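You operate a simulated robot arm through the tools that you are given. There is no shell and no other tool. Be economical: measure what you need, move in short steps, check, and stop when the job is done.

The job below is to be done with a simulated robot arm. You get a single attempt, and the scene is never put back.

TASK
Rinse the ladle, then scoop coconut into the orange cup.
Fine: rinse it in the water pan; one ladleful; leave the ladle in the coconut pan, the cup on the counter top; spill nothing; the other cup stays empty. Leave other pans, ladles and labels be.

It is judged by the outcome, as a careful person would: the job done as asked, and still so three seconds after it is handed in. It fails if anything else is knocked over, pushed out of place, dropped, spilled or broken.

THE ROBOT
A 6-joint arm with a two-finger parallel gripper, fixed in place. Base frame: the origin is at the foot of the arm, x ahead of it, y to its left, z up. Lengths are in m, angles in degrees, forces in N, time in s.
With the tool pointing down near the work surface it reaches from about 0.1 to 0.58 m from the base axis. Its first joint turns from -66.0 to 66.0 degrees. Payload 2.45 kg.
The TCP is the grasp point between the finger pads, 0.024 m short of the fingertips. In the tool frame z runs along the fingers and y along their closing line. Largest opening 0.068 m; finger width 0.017, thickness 0.01; the body of the gripper, 0.04 by 0.07 m, starts 0.041 m behind the TCP.
Orientation is that of the tool frame in the base frame, as a unit quaternion [x, y, z, w]. With the fingers straight down and closing along the base's y, the tool's x points along the base's -x, its y along +y and its z along -z.

THE INTERFACE
- The arm moves only by the tool move_arm. Its argument "targets" is a list that holds one entry, the list of rows, each a list of 7 numbers: the turn, a rotation vector about the tool's x, y, z in degrees, then the shift along the tool's x, y, z in m, then the finger opening in m, from 0 to 0.068. In form: [[[rx, ry, rz, tx, ty, tz, hand], ...]]. A call has 1 to 20 rows; each row shifts and turns the commanded pose from where the row before left it, along the tool's axes as they then stand. A row lasts 0.2 s, in which the tool goes at most 0.05 m and 8.6 degrees; a call with a longer step from one row to the next is refused whole, and so is a gripper value outside its range. Where a pose cannot be reached the arm comes as near as it can. A force on the tool above 40 N (or 10 N above the force at the start of the call, whichever is more), or a blocked arm, ends the call early, and 0.2 s more pass. Each finger travels about 0.108 m/s and halts on what it meets, pressing with about 39 N; the grip force reading is that of the motor and also rises with nothing between the fingers. The clock runs only during rows and for 0.2 s after the last one: add rows that do not move to give the fingers time. It gives the time, the measured TCP pose, the force on the tool (base axes), the opening and the grip force at its end, in the units of the frame above (readings bear some noise).
- Cameras (640 x 400 px; columns grow to the right, rows downward): "scene" is fixed at [0.1658, 0.4106, 1.4664]; the picture's right is [-0.78, -0.63, 0.00], its down [-0.35, 0.44, -0.83] and it looks along [0.52, -0.65, -0.56] (base axes); focal length 298 px, centre (320, 200). "wrist" rides on the gripper at [0.084, 0.011, -0.075] in the tool frame; the picture's right is [-0.13, 0.99, 0.00], its down [-0.60, -0.08, -0.79] and it looks along [-0.79, -0.10, 0.61] (tool axes); focal length 251 px, centre (320, 200). There is no depth. A picture from a camera that has moved, and an enlarged one, comes with that camera's place and axes in the base frame and with its lens.
- snapshot(camera): a new picture of that camera. No time passes.
- inspect(camera, box): a new picture of the part [left, top, right, bottom] of that camera's present view, enlarged. No time passes.
- close_job(): hands the job in; it is judged then, once.

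Work in short steps. Places have to be worked out from the pictures, the camera data and where the tool is seen: move nearer, look again, correct. Check each grasp and each placing, and mend what went wrong. You have 120 turns and 84 pictures in all, those below and enlarged ones among them. Open the gripper and draw the arm clear of the work before you hand the job in, unless the task says otherwise; then end with one line.

The tools are called as name(argument=value, ...) on one line, values as JSON. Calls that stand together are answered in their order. move_arm: Moves the arm, as the interface text tells. Its arguments: {"type":"object","properties":{"targets":{"type":"array","items":{"type":"array","items":{"type":"array","items":{"type":"number"}}}}},"required":["targets"]} The other tools are called the same way: snapshot (camera) takes a picture; inspect (camera, box) takes an enlarged picture of a part of a camera's view; close_job () hands the job in.

At the start:

```text
clock: 0.0
eef_pos: [0.4977, -0.0578, 1.1978]
tool_rot: [0.0, 1.0, 0.0, 0.0]
ft_force: [-0.3, -0.5, -0.2]
grip_width: 0.068
gripper_force: 0.0
```

scene: 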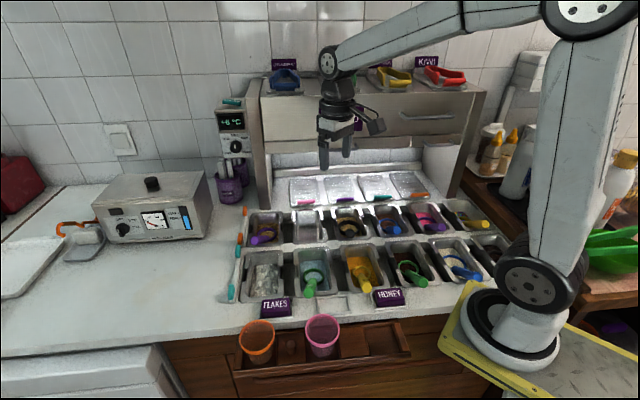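
wrist: 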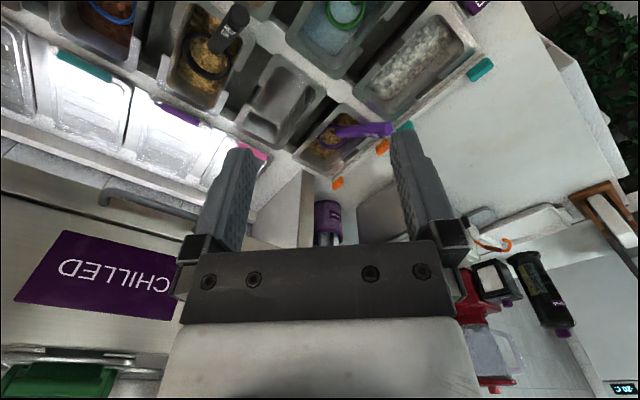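

I begin by enlarging the scene view of the pans and the cups.

inspect(camera="scene", box=[220, 180, 380, 280])

inspect(camera="scene", box=[350, 180, 510, 280])

inspect(camera="scene", box=[220, 270, 420, 395])

inspect(camera="wrist", box=[150, 0, 540, 244])

```text
4.00 times, centred on (300, 230) of scene
camera zoom: at [0.1658, 0.4106, 1.4664], right [-0.78, -0.63, 0.0], down [-0.35, 0.44, -0.83], along [0.52, -0.65, -0.56], focal length 1193 px, centre (400, 80)
```

zoom: 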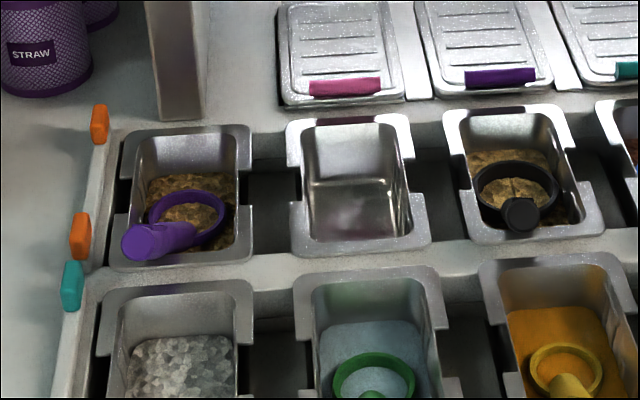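

```text
4.00 times, centred on (430, 230) of scene
camera zoom: at [0.1658, 0.4106, 1.4664], right [-0.78, -0.63, 0.0], down [-0.35, 0.44, -0.83], along [0.52, -0.65, -0.56], focal length 1193 px, centre (-120, 80)
```

zoom: 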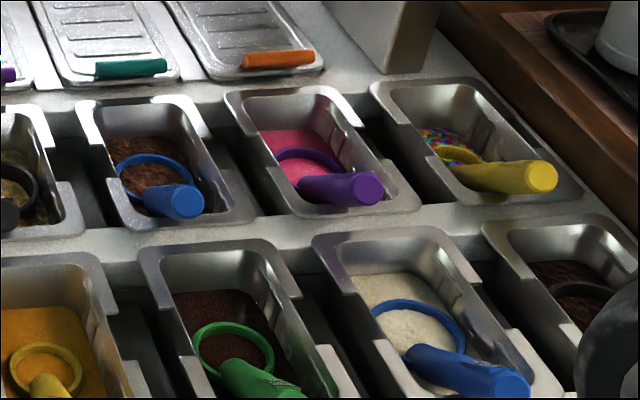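

```text
3.20 times, centred on (320, 332) of scene
camera zoom: at [0.1658, 0.4106, 1.4664], right [-0.78, -0.63, 0.0], down [-0.35, 0.44, -0.83], along [0.52, -0.65, -0.56], focal length 954 px, centre (320, -224)
```

zoom: 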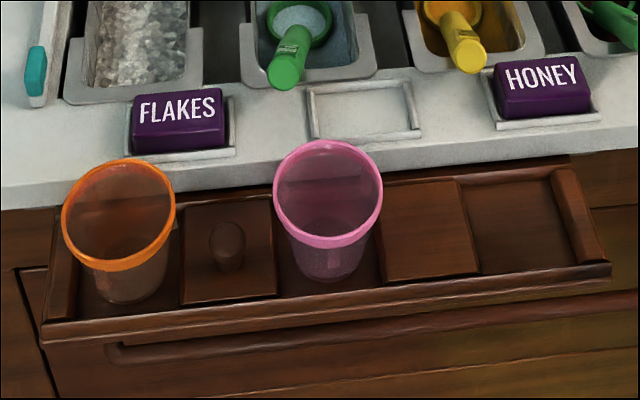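

```text
1.64 times, centred on (345, 122) of wrist
camera zoom: at [0.4141, -0.0467, 1.2729], right [0.13, 0.99, 0.0], down [0.6, -0.08, 0.79], along [0.79, -0.1, -0.61], focal length 412 px, centre (279, 328)
```

zoom: 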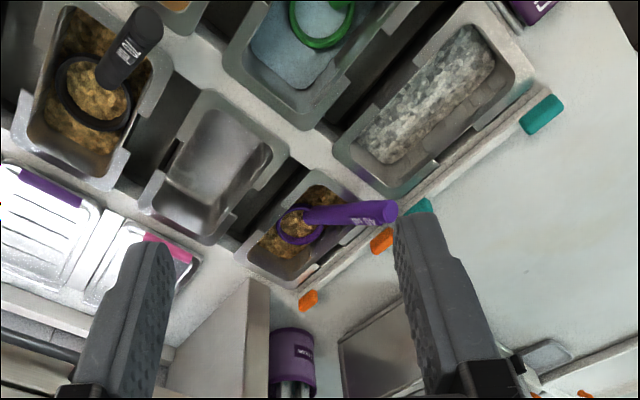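

I need the labels and the contents of each pan, so I look at the rest of the scene more closely.

inspect(camera="scene", box=[230, 220, 350, 295])

inspect(camera="scene", box=[260, 50, 480, 130])

inspect(camera="scene", box=[380, 220, 540, 320])

snapshot(camera="scene")

```text
5.33 times, centred on (290, 258) of scene
camera zoom: at [0.1658, 0.4106, 1.4664], right [-0.78, -0.63, 0.0], down [-0.35, 0.44, -0.83], along [0.52, -0.65, -0.56], focal length 1590 px, centre (480, -107)
```

zoom: 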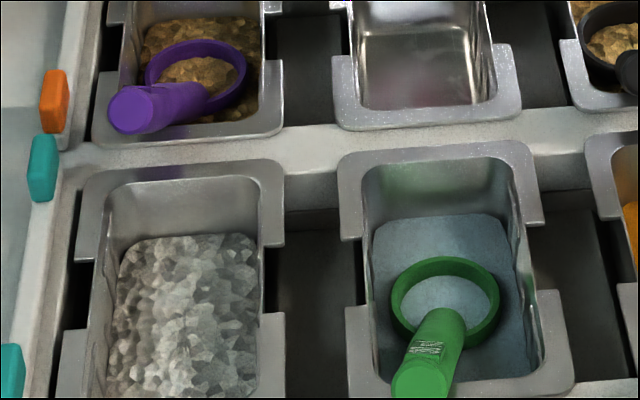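

```text
2.91 times, centred on (370, 90) of scene
camera zoom: at [0.1658, 0.4106, 1.4664], right [-0.78, -0.63, 0.0], down [-0.35, 0.44, -0.83], along [0.52, -0.65, -0.56], focal length 868 px, centre (174, 520)
```

zoom: 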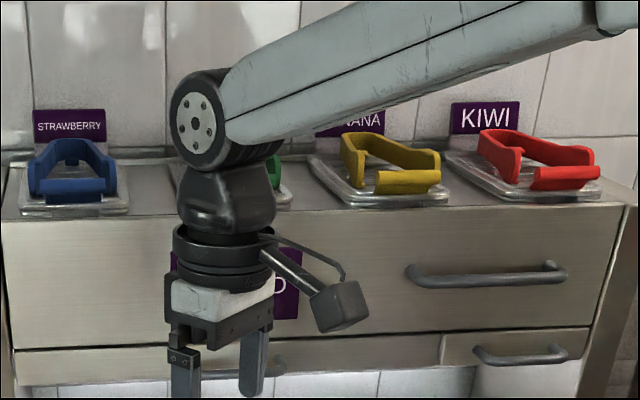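

```text
4.00 times, centred on (460, 270) of scene
camera zoom: at [0.1658, 0.4106, 1.4664], right [-0.78, -0.63, 0.0], down [-0.35, 0.44, -0.83], along [0.52, -0.65, -0.56], focal length 1193 px, centre (-240, -80)
```

zoom: 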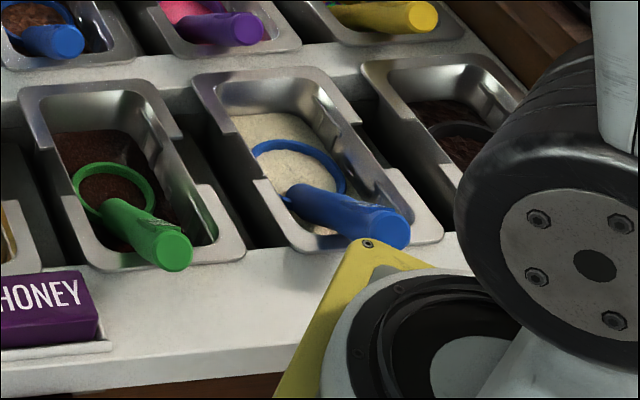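

```text
74 pictures are left
```

scene: 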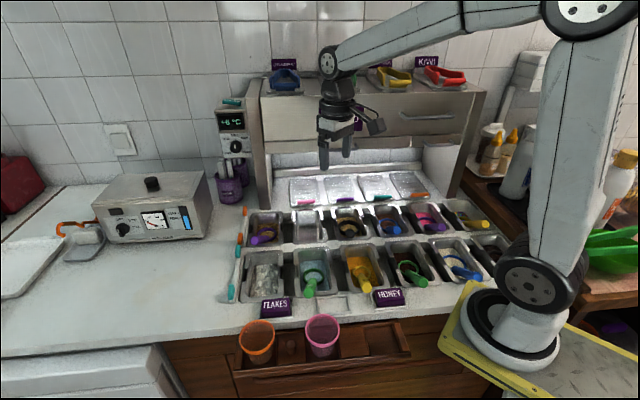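

The pictures do not settle which pan height is right: wrist and scene together suggest the pans are near z≈0.8, not 0.46. I make a small free-air move to check both cameras.

move_arm(targets=[[[0, 0, 0, 0.03, 0.03, 0.02, 0.068], [0, 0, 0, 0.03, 0.03, 0.02, 0.068], [0, 0, 0, 0.03, 0.03, 0.02, 0.068], [0, 0, 0, 0.03, 0.03, 0.02, 0.068], [0, 0, 0, 0, 0, 0, 0.068]]])

snapshot(camera="scene")

snapshot(camera="wrist")

```text
clock: 1.2
eef_pos: [0.377, 0.0617, 1.1184]
tool_rot: [0.0, 1.0, -0.001, 0.0]
ft_force: [-0.9, -0.2, -0.6]
grip_width: 0.0679
gripper_force: 0.0
```

```text
73 pictures are left
```

scene: 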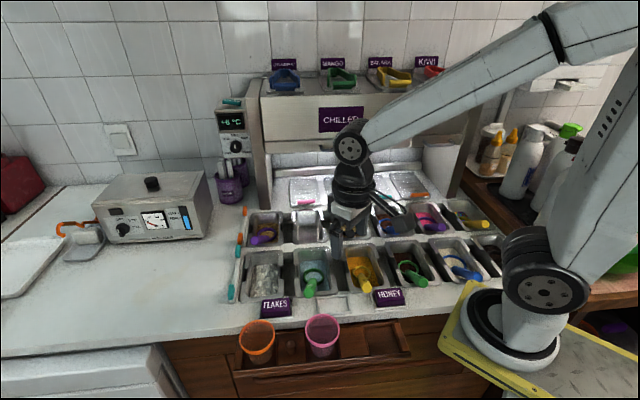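

```text
72 pictures are left
camera wrist: at [0.2918, 0.0737, 1.194], right [0.13, 0.99, 0.0], down [0.6, -0.08, 0.79], along [0.79, -0.1, -0.61], focal length 251 px, centre (320, 200)
```

wrist: 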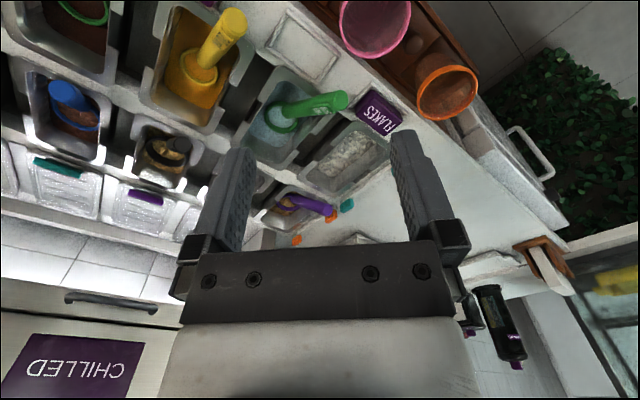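

Two wrist views and the scene agree: pan contents are near z≈0.81, and the cup rim is near (0.49, 0.22, 0.88). The ladle handles seem to carry small print, so I enlarge those.

inspect(camera="wrist", box=[240, 70, 410, 176])

inspect(camera="wrist", box=[0, 0, 256, 160])

inspect(camera="scene", box=[290, 260, 338, 290])

inspect(camera="scene", box=[440, 250, 488, 280])

```text
3.76 times, centred on (325, 123) of wrist
camera zoom: at [0.2918, 0.0737, 1.194], right [0.13, 0.99, 0.0], down [0.6, -0.08, 0.79], along [0.79, -0.1, -0.61], focal length 947 px, centre (301, 490)
```

zoom: 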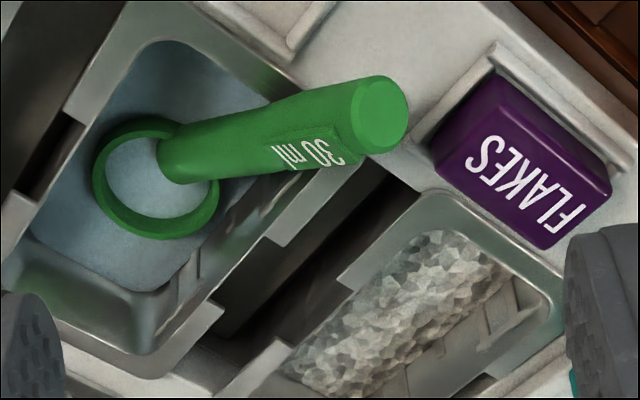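

```text
2.50 times, centred on (128, 80) of wrist
camera zoom: at [0.2918, 0.0737, 1.194], right [0.13, 0.99, 0.0], down [0.6, -0.08, 0.79], along [0.79, -0.1, -0.61], focal length 629 px, centre (800, 500)
```

zoom: 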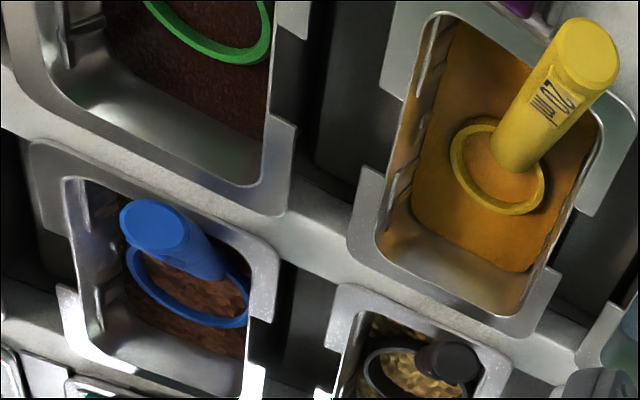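

```text
13.33 times, centred on (314, 275) of scene
camera zoom: at [0.1658, 0.4106, 1.4664], right [-0.78, -0.63, 0.0], down [-0.35, 0.44, -0.83], along [0.52, -0.65, -0.56], focal length 3976 px, centre (400, -800)
```

zoom: 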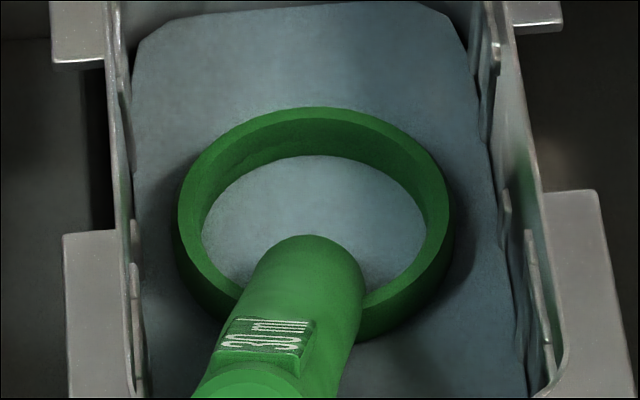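

```text
13.33 times, centred on (464, 265) of scene
camera zoom: at [0.1658, 0.4106, 1.4664], right [-0.78, -0.63, 0.0], down [-0.35, 0.44, -0.83], along [0.52, -0.65, -0.56], focal length 3976 px, centre (-1600, -667)
```

zoom: 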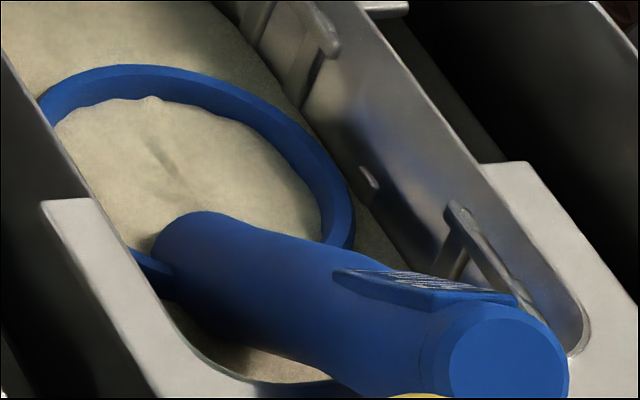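

The green ladle is a 30 ml one. To tell coconut and water apart I need closer views, so I draw back and yaw the camera toward the right-hand pans.

move_arm(targets=[[[0, 0, 0, 0.035, -0.022, 0.004, 0.068], [0, 0, 0, 0.035, -0.022, 0.004, 0.068], [0, 0, 0, 0.035, -0.022, 0.004, 0.068], [0, 0, 0, 0.035, -0.022, 0.004, 0.068], [0, 0, 0, 0.03, -0.022, 0.004, 0.068], [0, 0, 8, 0, 0, 0, 0.068], [0, 0, 8, 0, 0, 0, 0.068], [0, 0, 8, 0, 0, 0, 0.068], [0, 0, 8, 0, 0, 0, 0.068], [0, 0, 8, 0, 0, 0, 0.068], [0, 0, 0, 0, 0, 0, 0.068]]])

snapshot(camera="wrist")

snapshot(camera="scene")

```text
clock: 3.6
eef_pos: [0.3171, -0.0604, 1.1004]
tool_rot: [0.343, 0.939, 0.0, 0.001]
ft_force: [-0.2, 0.2, -0.3]
grip_width: 0.0678
gripper_force: 0.1
out of reach, approached as far as the arm can: row 2, 3, 4, 5
```

```text
67 pictures are left
camera wrist: at [0.2588, 0.0034, 1.1764], right [0.74, 0.68, 0.0], down [0.41, -0.45, 0.79], along [0.54, -0.58, -0.61], focal length 251 px, centre (320, 200)
```

wrist: 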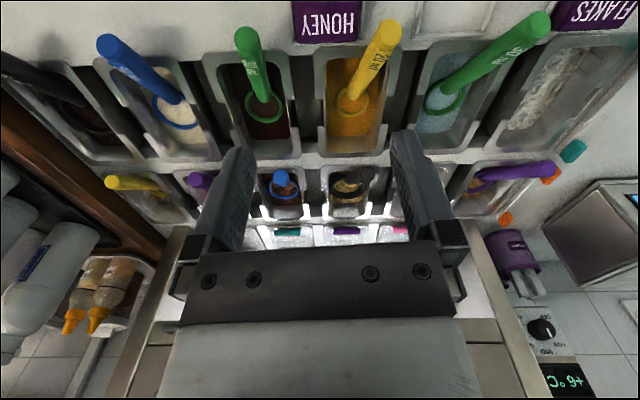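

```text
66 pictures are left
```

scene: 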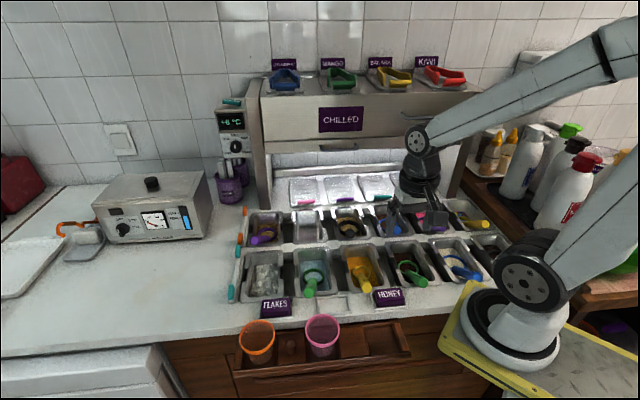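

Now the whole station is visible, with the counter aligned to about 40° of yaw. I enlarge the candidate pans.

inspect(camera="wrist", box=[390, 0, 640, 156])

inspect(camera="wrist", box=[80, 20, 240, 220])

inspect(camera="wrist", box=[250, 150, 420, 256])

```text
2.56 times, centred on (515, 78) of wrist
camera zoom: at [0.2588, 0.0034, 1.1764], right [0.74, 0.68, 0.0], down [0.41, -0.45, 0.79], along [0.54, -0.58, -0.61], focal length 644 px, centre (-179, 512)
```

zoom: 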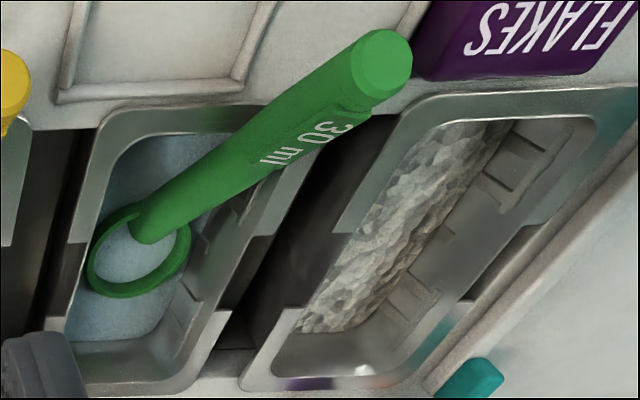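

```text
2.00 times, centred on (160, 120) of wrist
camera zoom: at [0.2588, 0.0034, 1.1764], right [0.74, 0.68, 0.0], down [0.41, -0.45, 0.79], along [0.54, -0.58, -0.61], focal length 503 px, centre (640, 360)
```

zoom: 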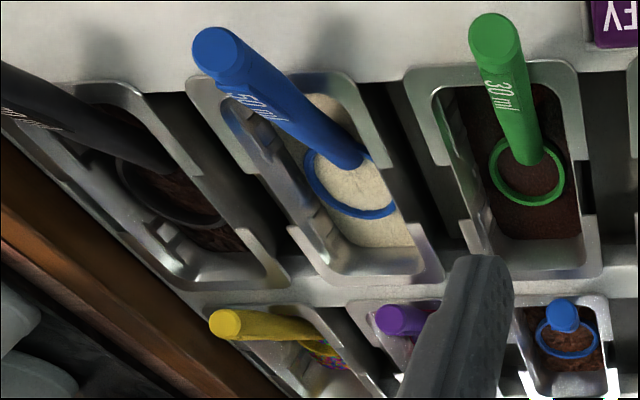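

```text
3.76 times, centred on (335, 203) of wrist
camera zoom: at [0.2588, 0.0034, 1.1764], right [0.74, 0.68, 0.0], down [0.41, -0.45, 0.79], along [0.54, -0.58, -0.61], focal length 947 px, centre (264, 189)
```

zoom: 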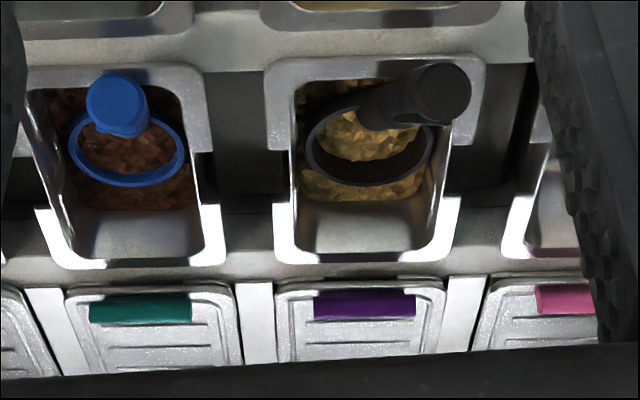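

Pan 2 holds the blue water. I move sideways along the counter for a near view of pan 1 (FLAKES), to judge whether it is coconut flakes or ice.

move_arm(targets=[[[0, 0, 0, 0, 0.045, 0.01, 0.068], [0, 0, 0, 0, 0.045, 0.01, 0.068], [0, 0, 0, 0, 0.045, 0.01, 0.068], [0, 0, 0, 0, 0.045, 0.01, 0.068], [0, 0, 0, 0, 0.045, 0.01, 0.068], [0, 0, 0, 0, 0, 0, 0.068]]])

snapshot(camera="wrist")

```text
clock: 5.0
eef_pos: [0.4627, 0.1155, 1.0508]
tool_rot: [0.342, 0.94, 0.0, 0.0]
ft_force: [0.4, 1.0, -0.1]
grip_width: 0.0682
gripper_force: 0.1
```

```text
62 pictures are left
camera wrist: at [0.4035, 0.178, 1.1261], right [0.74, 0.68, 0.0], down [0.41, -0.45, 0.79], along [0.54, -0.58, -0.61], focal length 251 px, centre (320, 200)
```

wrist: 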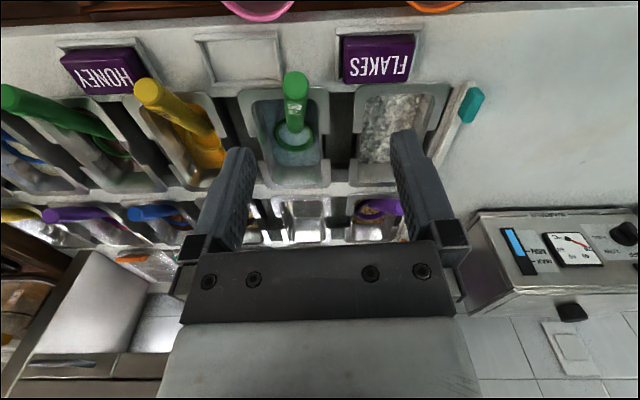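

inspect(camera="wrist", box=[335, 75, 455, 165])

inspect(camera="wrist", box=[235, 60, 345, 250])

```text
4.44 times, centred on (395, 120) of wrist
camera zoom: at [0.4035, 0.178, 1.1261], right [0.74, 0.68, 0.0], down [0.41, -0.45, 0.79], along [0.54, -0.58, -0.61], focal length 1118 px, centre (-13, 556)
```

zoom: 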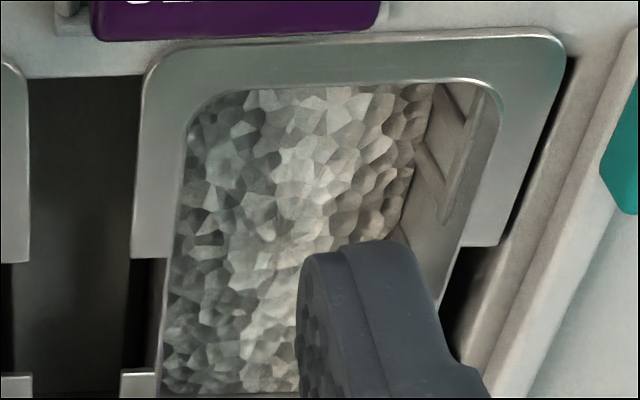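

```text
2.11 times, centred on (290, 155) of wrist
camera zoom: at [0.4035, 0.178, 1.1261], right [0.74, 0.68, 0.0], down [0.41, -0.45, 0.79], along [0.54, -0.58, -0.61], focal length 529 px, centre (383, 295)
```

zoom: 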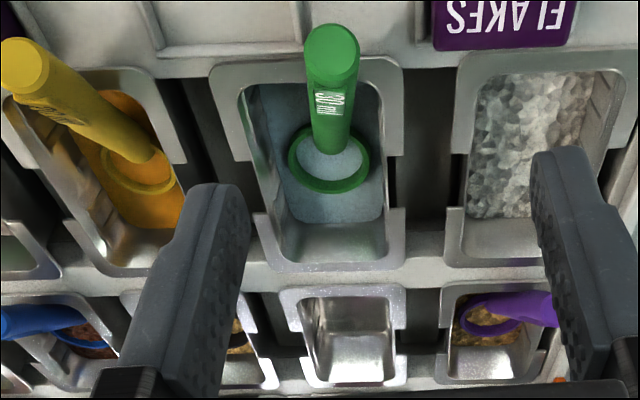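

I take pan 1 (FLAKES, coarse white chips, no ladle) to be the coconut, pan 2 to be the water, and the green ladle standing in it to be the one to use. The counter top is near z≈0.863. The orange cup stands lower, in the wooden tray with its base near z≈0.775. I back off to view the cup and the ladle.

move_arm(targets=[[[0, 0, 0, 0.04, 0, 0, 0.068], [0, 0, 0, 0.04, 0, 0, 0.068], [0, 0, 0, 0.04, 0.01, 0, 0.068], [0, 0, 0, 0.02, 0.01, 0, 0.068], [0, 0, 0, 0, 0, 0, 0.068]]])

snapshot(camera="wrist")

snapshot(camera="scene")

```text
clock: 6.2
eef_pos: [0.3667, 0.2187, 1.048]
tool_rot: [0.342, 0.94, 0.0, 0.001]
ft_force: [-0.5, -0.6, 0.5]
grip_width: 0.068
gripper_force: 0.0
```

```text
59 pictures are left
camera wrist: at [0.3076, 0.2815, 1.1249], right [0.74, 0.68, 0.0], down [0.41, -0.45, 0.79], along [0.54, -0.58, -0.61], focal length 251 px, centre (320, 200)
```

wrist: 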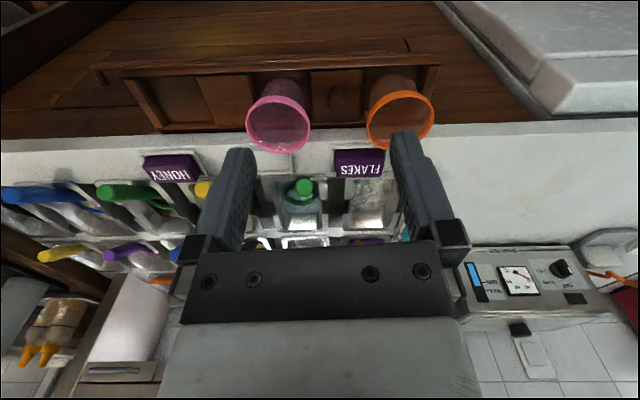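

```text
58 pictures are left
```

scene: 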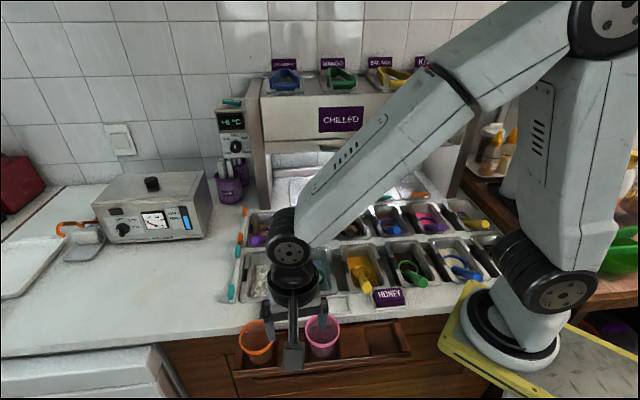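

inspect(camera="wrist", box=[230, 50, 450, 188])

```text
2.90 times, centred on (340, 119) of wrist
camera zoom: at [0.3076, 0.2815, 1.1249], right [0.74, 0.68, 0.0], down [0.41, -0.45, 0.79], along [0.54, -0.58, -0.61], focal length 729 px, centre (262, 435)
```

zoom: 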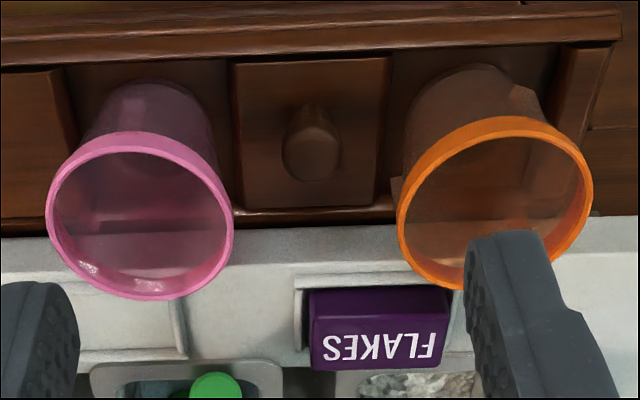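

Triangulating from several views puts the orange cup's rim centre near (0.489, 0.219, 0.88), with a rim diameter of about 0.076. That is wider than the gripper opens, so I will pinch its rim wall on the side nearer the pink cup. First I move above that wall.

move_arm(targets=[[[0, 0, 0, -0.035, 0.015, 0.015, 0.068], [0, 0, 0, -0.035, 0.015, 0.015, 0.068], [0, 0, 0, -0.024, 0.012, 0.015, 0.06], [0, 0, 0, 0, 0, 0.015, 0.055], [0, 0, 0, 0, 0, 0, 0.055]]])

snapshot(camera="wrist")

snapshot(camera="scene")

```text
clock: 7.4
eef_pos: [0.4661, 0.1907, 0.9888]
tool_rot: [0.342, 0.94, 0.0, 0.0]
ft_force: [0.5, 0.0, -0.4]
grip_width: 0.0547
gripper_force: 0.1
```

```text
56 pictures are left
camera wrist: at [0.4074, 0.2533, 1.0651], right [0.74, 0.68, 0.0], down [0.41, -0.45, 0.79], along [0.54, -0.58, -0.61], focal length 251 px, centre (320, 200)
```

wrist: 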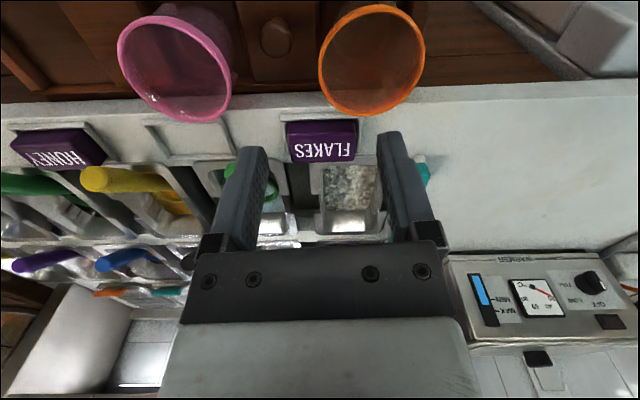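

```text
55 pictures are left
```

scene: 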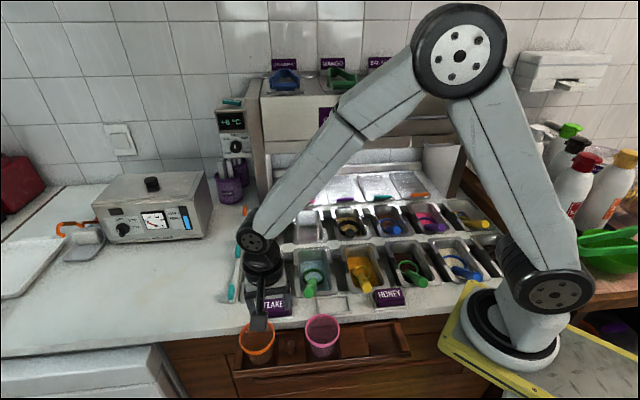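

The refined rim centre is (0.486, 0.221, 0.885), so the tool is nearly above the wall. I descend until the TCP is just below the rim.

move_arm(targets=[[[0, 0, 0, 0.004, 0, 0.025, 0.055], [0, 0, 0, 0, 0, 0.025, 0.055], [0, 0, 0, 0, 0, 0.025, 0.055], [0, 0, 0, 0, 0, 0.02, 0.055], [0, 0, 0, 0, 0, 0.012, 0.055], [0, 0, 0, 0, 0, 0, 0.055]]])

snapshot(camera="wrist")

inspect(camera="scene", box=[210, 260, 370, 390])

```text
clock: 8.8
eef_pos: [0.4629, 0.1925, 0.8823]
tool_rot: [0.342, 0.94, 0.0, 0.0]
ft_force: [0.3, -0.1, 0.5]
grip_width: 0.0551
gripper_force: 0.1
```

```text
54 pictures are left
camera wrist: at [0.404, 0.256, 0.9582], right [0.74, 0.68, 0.0], down [0.41, -0.45, 0.79], along [0.54, -0.58, -0.61], focal length 251 px, centre (320, 200)
```

wrist: 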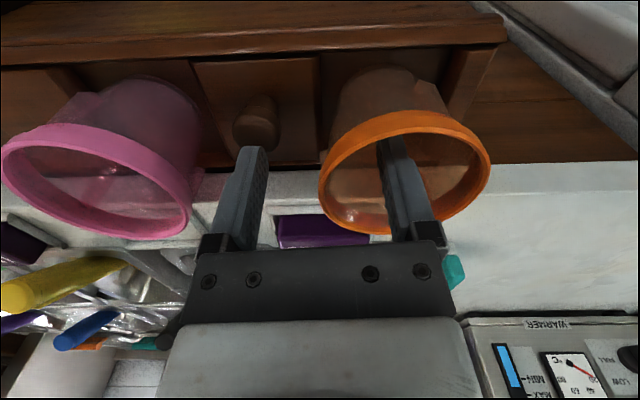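

```text
3.08 times, centred on (290, 325) of scene
camera zoom: at [0.1658, 0.4106, 1.4664], right [-0.78, -0.63, 0.0], down [-0.35, 0.44, -0.83], along [0.52, -0.65, -0.56], focal length 918 px, centre (412, -185)
```

zoom: 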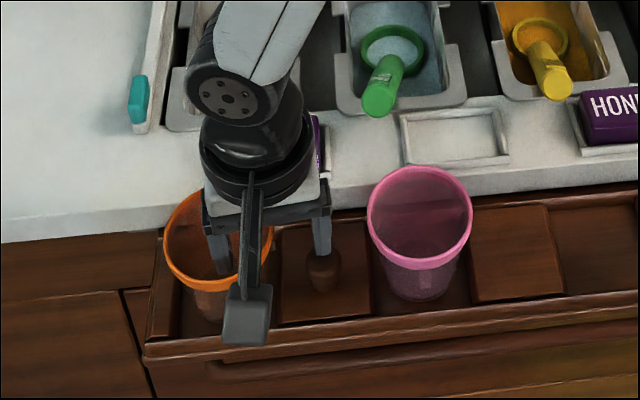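

One finger is inside the cup and the other outside, with the wall about midway between them. I close on the wall.

move_arm(targets=[[[0, 0, 0, 0, 0, 0, 0.03], [0, 0, 0, 0, 0, 0, 0.01], [0, 0, 0, 0, 0, 0, 0.0], [0, 0, 0, 0, 0, 0, 0.0]]])

snapshot(camera="wrist")

```text
clock: 9.8
eef_pos: [0.4632, 0.193, 0.8838]
tool_rot: [0.342, 0.94, 0.002, 0.002]
ft_force: [1.2, -1.3, 17.8]
grip_width: 0.0059
gripper_force: 28.3
```

```text
52 pictures are left
camera wrist: at [0.405, 0.2564, 0.9597], right [0.74, 0.68, 0.01], down [0.41, -0.45, 0.79], along [0.54, -0.58, -0.61], focal length 251 px, centre (320, 200)
```

wrist: 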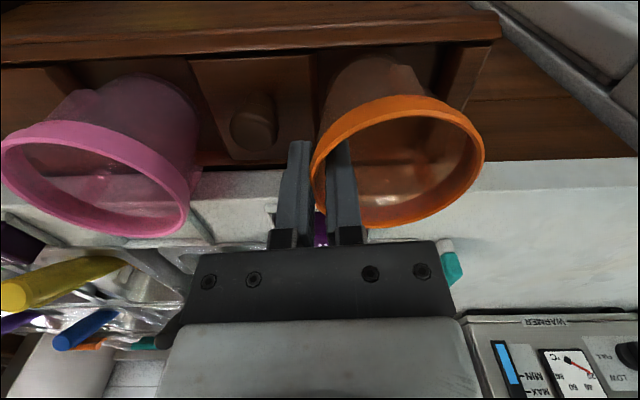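

The rim is gripped with 5.9 mm of wall between the fingers, but the cup looks slightly wedged, with 18 N upward on the tool. I lift slowly to free it.

move_arm(targets=[[[0, 0, 0, 0, 0, -0.01, 0.0], [0, 0, 0, 0, 0, -0.015, 0.0], [0, 0, 0, 0, 0, -0.025, 0.0], [0, 0, 0, 0, 0, 0, 0.0]]])

snapshot(camera="wrist")

inspect(camera="scene", box=[210, 260, 370, 390])

```text
clock: 10.8
eef_pos: [0.4616, 0.1919, 0.9336]
tool_rot: [0.342, 0.94, 0.0, 0.0]
ft_force: [-0.4, 0.6, -0.9]
grip_width: 0.0033
gripper_force: 27.4
```

```text
51 pictures are left
camera wrist: at [0.4028, 0.2559, 1.0097], right [0.74, 0.68, 0.0], down [0.41, -0.45, 0.79], along [0.54, -0.58, -0.61], focal length 251 px, centre (320, 200)
```

wrist: 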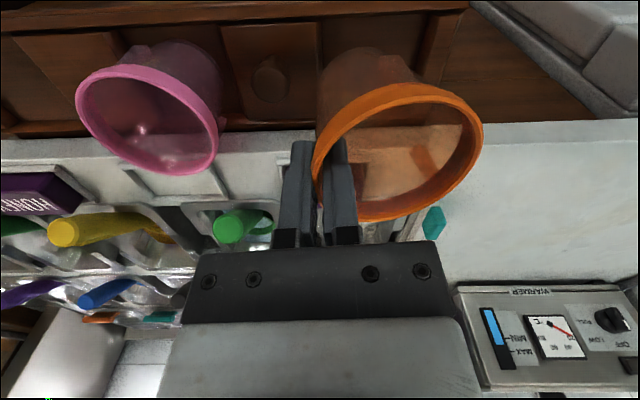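

```text
3.08 times, centred on (290, 325) of scene
camera zoom: at [0.1658, 0.4106, 1.4664], right [-0.78, -0.63, 0.0], down [-0.35, 0.44, -0.83], along [0.52, -0.65, -0.56], focal length 918 px, centre (412, -185)
```

zoom: 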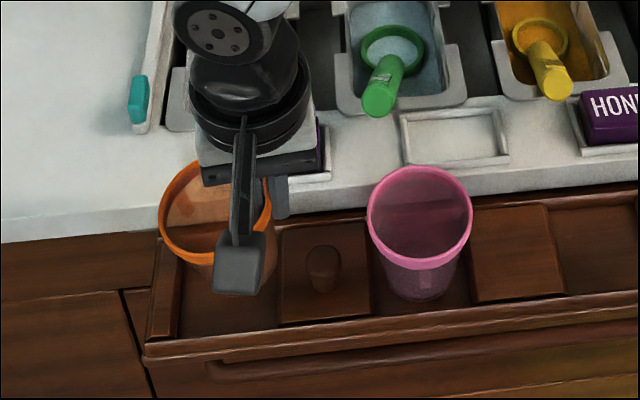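

The cup is off the tray and leans about 8°. I raise it clear of the counter edge and carry it to the free counter area left of the FLAKES label, levelling it with a small roll.

move_arm(targets=[[[0, 0, 0, 0, 0, -0.03, 0.0], [0, 0, 0, 0, 0, -0.03, 0.0], [0, 0, 0, 0, 0, -0.03, 0.0], [0, 0, 0, -0.02, 0.015, 0, 0.0], [0, 0, 0, -0.02, 0.015, 0, 0.0], [0, 0, 0, -0.02, 0.015, 0, 0.0], [0, 0, 0, -0.018, 0.014, 0, 0.0], [-4, 0, 0, 0, 0, 0, 0.0], [-4, 0, 0, 0, 0, 0, 0.0], [0, 0, 0, 0, 0, 0, 0.0]]])

snapshot(camera="wrist")

inspect(camera="scene", box=[190, 220, 350, 350])

```text
clock: 13.0
eef_pos: [0.5593, 0.1874, 1.0228]
tool_rot: [0.342, 0.937, 0.065, 0.024]
ft_force: [-0.5, 0.6, -0.6]
grip_width: 0.0031
gripper_force: 27.0
```

```text
49 pictures are left
camera wrist: at [0.4942, 0.2417, 1.1], right [0.73, 0.67, 0.14], down [0.34, -0.53, 0.77], along [0.59, -0.52, -0.62], focal length 251 px, centre (320, 200)
```

wrist: 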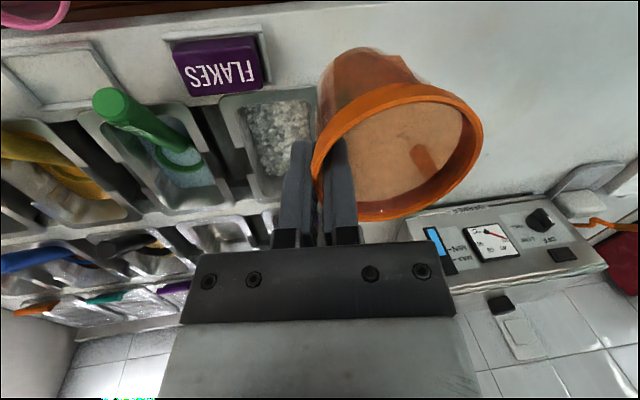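

```text
3.08 times, centred on (270, 285) of scene
camera zoom: at [0.1658, 0.4106, 1.4664], right [-0.78, -0.63, 0.0], down [-0.35, 0.44, -0.83], along [0.52, -0.65, -0.56], focal length 918 px, centre (474, -62)
```

zoom: 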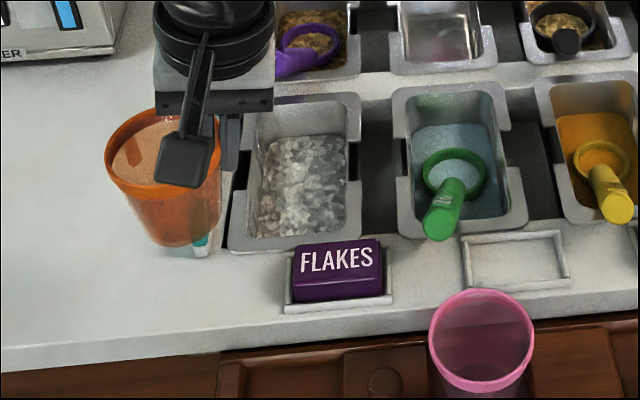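

The cup looks close to level and sits over clear counter. I lower it most of the way.

move_arm(targets=[[[0, 0, 0, 0, 0.001, 0.012, 0.0], [0, 0, 0, 0, 0.001, 0.012, 0.0], [0, 0, 0, 0, 0.001, 0.01, 0.0], [0, 0, 0, 0, 0, 0, 0.0]]])

inspect(camera="scene", box=[190, 240, 310, 340])

```text
clock: 14.0
eef_pos: [0.5655, 0.1938, 0.9897]
tool_rot: [0.342, 0.937, 0.066, 0.024]
ft_force: [-0.8, -0.8, 0.1]
grip_width: 0.0035
gripper_force: 26.8
```

```text
4.00 times, centred on (250, 290) of scene
camera zoom: at [0.1658, 0.4106, 1.4664], right [-0.78, -0.63, 0.0], down [-0.35, 0.44, -0.83], along [0.52, -0.65, -0.56], focal length 1193 px, centre (600, -160)
```

zoom: 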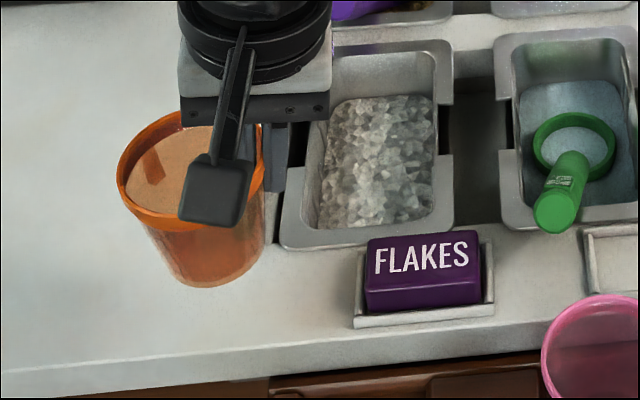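

The cup is over open counter, about 5 cm clear of the rail end. I lower in small steps, watching for contact.

move_arm(targets=[[[0, 0, 0, 0, 0, 0.005, 0.0], [0, 0, 0, 0, 0, 0.005, 0.0], [0, 0, 0, 0, 0, 0.004, 0.0], [0, 0, 0, 0, 0, 0, 0.0]]])

inspect(camera="scene", box=[190, 240, 310, 340])

```text
clock: 15.0
eef_pos: [0.5663, 0.1955, 0.9759]
tool_rot: [0.341, 0.937, 0.066, 0.025]
ft_force: [0.0, -0.4, 0.4]
grip_width: 0.0033
gripper_force: 27.1
```

```text
4.00 times, centred on (250, 290) of scene
camera zoom: at [0.1658, 0.4106, 1.4664], right [-0.78, -0.63, 0.0], down [-0.35, 0.44, -0.83], along [0.52, -0.65, -0.56], focal length 1193 px, centre (600, -160)
```

zoom: 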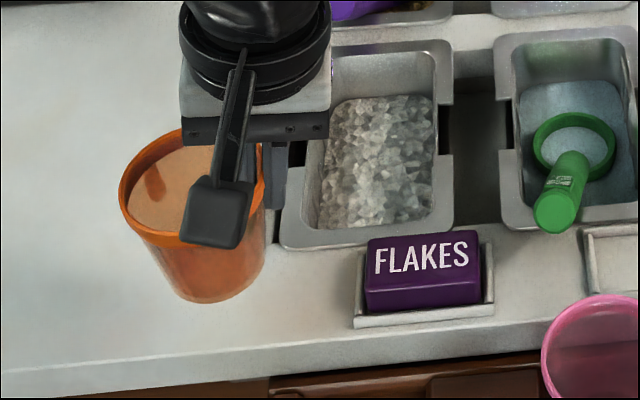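

No contact is felt yet, so I keep lowering in small steps.

move_arm(targets=[[[0, 0, 0, 0, 0, 0.003, 0.0], [0, 0, 0, 0, 0, 0.003, 0.0], [0, 0, 0, 0, 0, 0.003, 0.0], [0, 0, 0, 0, 0, 0, 0.0]]])

```text
clock: 16.0
eef_pos: [0.5661, 0.1961, 0.9659]
tool_rot: [0.341, 0.937, 0.065, 0.024]
ft_force: [-0.6, -0.4, 0.3]
grip_width: 0.0031
gripper_force: 27.1
```

move_arm(targets=[[[0, 0, 0, 0, 0, 0.002, 0.0], [0, 0, 0, 0, 0, 0.002, 0.0], [0, 0, 0, 0, 0, 0.002, 0.0], [0, 0, 0, 0, 0, 0.0, 0.0]]])

inspect(camera="scene", box=[190, 240, 310, 340])

snapshot(camera="wrist")

```text
clock: 17.0
eef_pos: [0.5682, 0.1968, 0.9607]
tool_rot: [0.341, 0.937, 0.066, 0.025]
ft_force: [0.1, -0.2, -0.5]
grip_width: 0.0031
gripper_force: 26.9
```

```text
4.00 times, centred on (250, 290) of scene
camera zoom: at [0.1658, 0.4106, 1.4664], right [-0.78, -0.63, 0.0], down [-0.35, 0.44, -0.83], along [0.52, -0.65, -0.56], focal length 1193 px, centre (600, -160)
```

zoom: 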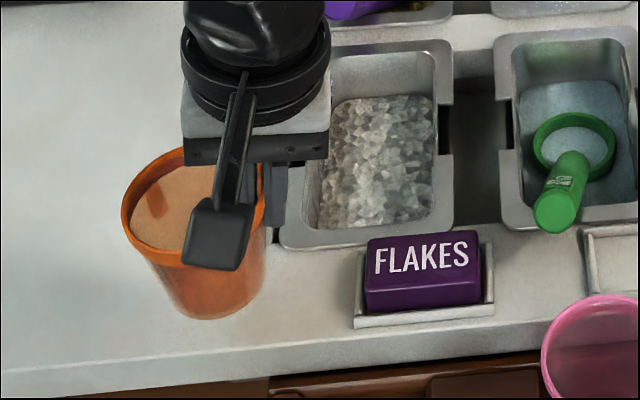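

```text
44 pictures are left
camera wrist: at [0.5023, 0.2515, 1.0375], right [0.73, 0.67, 0.14], down [0.34, -0.53, 0.77], along [0.59, -0.52, -0.62], focal length 251 px, centre (320, 200)
```

wrist: 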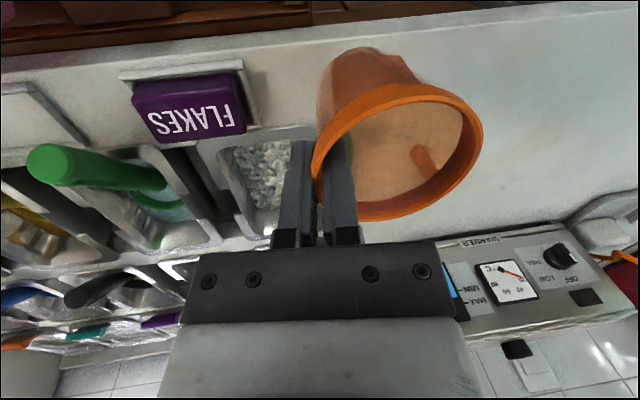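

There is still no contact. I shift the cup 1.5 cm further from the counter's front edge and continue down.

move_arm(targets=[[[0, 0, 0, -0.008, 0.003, 0, 0.0], [0, 0, 0, -0.007, 0.003, 0, 0.0], [0, 0, 0, 0, 0, 0.003, 0.0], [0, 0, 0, 0, 0, 0.003, 0.0], [0, 0, 0, 0, 0, 0.002, 0.0], [0, 0, 0, 0, 0, 0.0, 0.0]]])

```text
clock: 18.4
eef_pos: [0.5831, 0.1926, 0.9525]
tool_rot: [0.341, 0.937, 0.066, 0.024]
ft_force: [-0.3, 0.2, -1.0]
grip_width: 0.0032
gripper_force: 26.7
```

move_arm(targets=[[[0, 0, 0, 0, 0, 0.003, 0.0], [0, 0, 0, 0, 0, 0.003, 0.0], [0, 0, 0, 0, 0, 0.0, 0.0]]])

inspect(camera="scene", box=[190, 240, 310, 340])

```text
clock: 19.2
eef_pos: [0.5845, 0.1947, 0.9486]
tool_rot: [0.342, 0.937, 0.065, 0.024]
ft_force: [-0.3, -0.5, 0.0]
grip_width: 0.0034
gripper_force: 27.7
```

```text
4.00 times, centred on (250, 290) of scene
camera zoom: at [0.1658, 0.4106, 1.4664], right [-0.78, -0.63, 0.0], down [-0.35, 0.44, -0.83], along [0.52, -0.65, -0.56], focal length 1193 px, centre (600, -160)
```

zoom: 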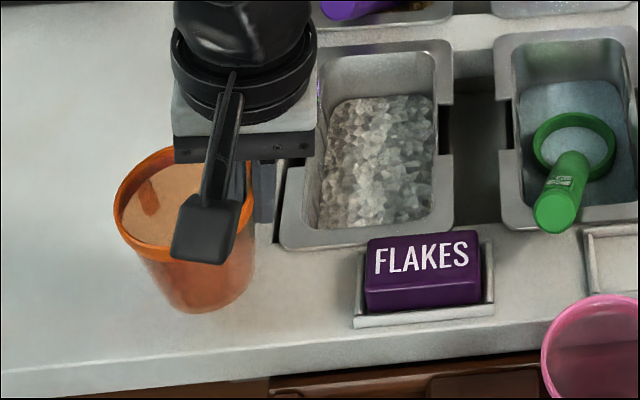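

move_arm(targets=[[[0, 0, 0, 0, 0, 0.003, 0.0], [0, 0, 0, 0, 0, 0.003, 0.0], [0, 0, 0, 0, 0, 0.0, 0.0]]])

```text
clock: 20.0
eef_pos: [0.5849, 0.1944, 0.9418]
tool_rot: [0.341, 0.937, 0.066, 0.024]
ft_force: [-0.2, -0.2, 0.2]
grip_width: 0.0036
gripper_force: 27.1
```

move_arm(targets=[[[0, 0, 0, 0, 0, 0.003, 0.0], [0, 0, 0, 0, 0, 0.003, 0.0], [0, 0, 0, 0, 0, 0.0, 0.0]]])

inspect(camera="scene", box=[210, 260, 290, 325])

```text
clock: 20.8
eef_pos: [0.5859, 0.1939, 0.9361]
tool_rot: [0.341, 0.937, 0.065, 0.024]
ft_force: [0.1, 0.4, 0.1]
grip_width: 0.0032
gripper_force: 26.6
```

```text
6.15 times, centred on (250, 292) of scene
camera zoom: at [0.1658, 0.4106, 1.4664], right [-0.78, -0.63, 0.0], down [-0.35, 0.44, -0.83], along [0.52, -0.65, -0.56], focal length 1835 px, centre (751, -369)
```

zoom: 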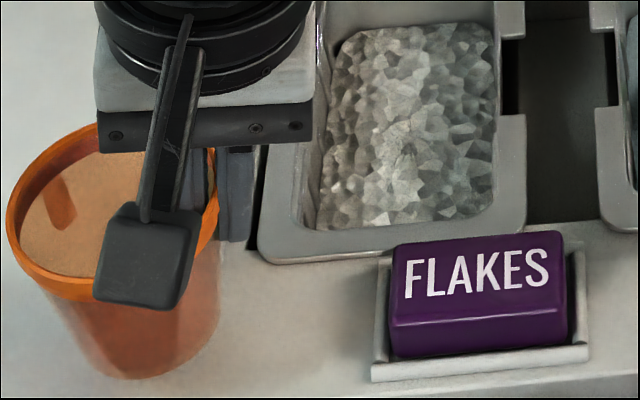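

move_arm(targets=[[[0, 0, 0, 0, 0, 0.003, 0.0], [0, 0, 0, 0, 0, 0.003, 0.0], [0, 0, 0, 0, 0, 0.0, 0.0]]])

```text
clock: 21.6
eef_pos: [0.5855, 0.1952, 0.9304]
tool_rot: [0.341, 0.938, 0.066, 0.023]
ft_force: [-0.1, -0.1, -0.5]
grip_width: 0.0032
gripper_force: 27.0
```

move_arm(targets=[[[0, 0, 0, 0, 0, 0.003, 0.0], [0, 0, 0, 0, 0, 0.003, 0.0], [0, 0, 0, 0, 0, 0.0, 0.0]]])

snapshot(camera="wrist")

snapshot(camera="scene")

```text
clock: 22.4
eef_pos: [0.5854, 0.1948, 0.9242]
tool_rot: [0.341, 0.938, 0.066, 0.024]
ft_force: [0.6, 0.4, -0.2]
grip_width: 0.0032
gripper_force: 26.9
```

```text
41 pictures are left
camera wrist: at [0.5204, 0.2503, 1.0004], right [0.73, 0.67, 0.14], down [0.34, -0.53, 0.77], along [0.59, -0.52, -0.62], focal length 251 px, centre (320, 200)
```

wrist: 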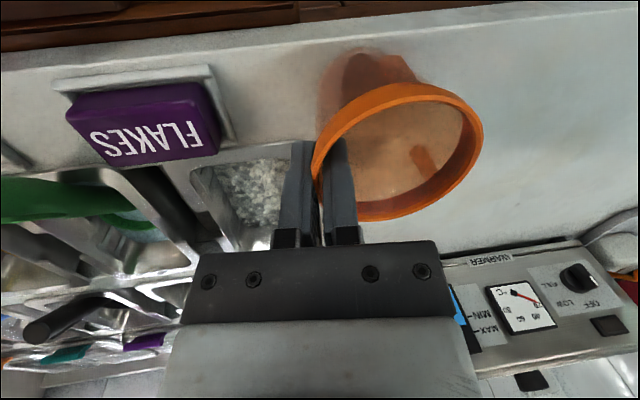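

```text
40 pictures are left
```

scene: 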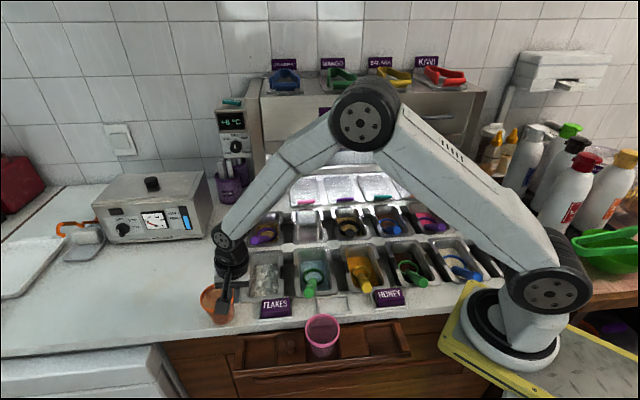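

The label's top is at 0.87, so the counter itself is probably near 0.84. I keep lowering in small steps.

move_arm(targets=[[[0, 0, 0, 0, 0, 0.003, 0.0], [0, 0, 0, 0, 0, 0.003, 0.0], [0, 0, 0, 0, 0, 0.0, 0.0]]])

```text
clock: 23.2
eef_pos: [0.5862, 0.1967, 0.9176]
tool_rot: [0.341, 0.938, 0.066, 0.024]
ft_force: [-0.4, -0.4, 0.5]
grip_width: 0.0032
gripper_force: 27.0
```

move_arm(targets=[[[0, 0, 0, 0, 0, 0.003, 0.0], [0, 0, 0, 0, 0, 0.003, 0.0], [0, 0, 0, 0, 0, 0.0, 0.0]]])

inspect(camera="scene", box=[190, 250, 310, 350])

```text
clock: 24.0
eef_pos: [0.5876, 0.1979, 0.914]
tool_rot: [0.34, 0.937, 0.068, 0.027]
ft_force: [0.9, -2.8, 27.4]
grip_width: 0.0036
gripper_force: 27.1
```

```text
4.00 times, centred on (250, 300) of scene
camera zoom: at [0.1653, 0.4103, 1.4665], right [-0.78, -0.63, 0.0], down [-0.35, 0.44, -0.83], along [0.52, -0.65, -0.56], focal length 1193 px, centre (600, -200)
```

zoom: 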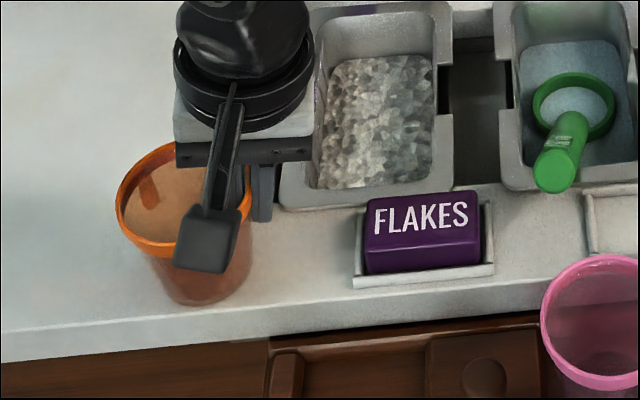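

Contact is felt at 27 N, so the cup is on the counter. I ease up a hair and open the fingers.

move_arm(targets=[[[0, 0, 0, 0, 0, -0.002, 0.0], [0, 0, 0, 0, 0, 0, 0.01], [0, 0, 0, 0, 0, 0, 0.025], [0, 0, 0, 0, 0, 0, 0.04], [0, 0, 0, 0, 0, 0, 0.04]]])

snapshot(camera="wrist")

inspect(camera="scene", box=[190, 250, 310, 350])

```text
clock: 25.2
eef_pos: [0.5858, 0.1966, 0.9131]
tool_rot: [0.341, 0.937, 0.066, 0.025]
ft_force: [0.6, -0.4, 0.2]
grip_width: 0.0402
gripper_force: 0.0
```

```text
38 pictures are left
camera wrist: at [0.5212, 0.2516, 0.9908], right [0.73, 0.67, 0.14], down [0.34, -0.53, 0.77], along [0.59, -0.52, -0.62], focal length 251 px, centre (320, 200)
```

wrist: 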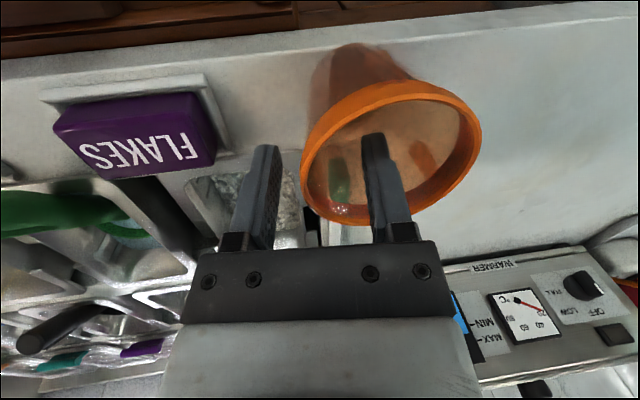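

```text
4.00 times, centred on (250, 300) of scene
camera zoom: at [0.1658, 0.4106, 1.4664], right [-0.78, -0.63, 0.0], down [-0.35, 0.44, -0.83], along [0.52, -0.65, -0.56], focal length 1193 px, centre (600, -200)
```

zoom: 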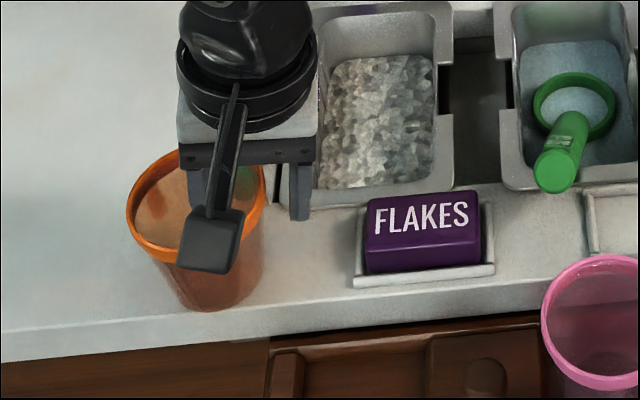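

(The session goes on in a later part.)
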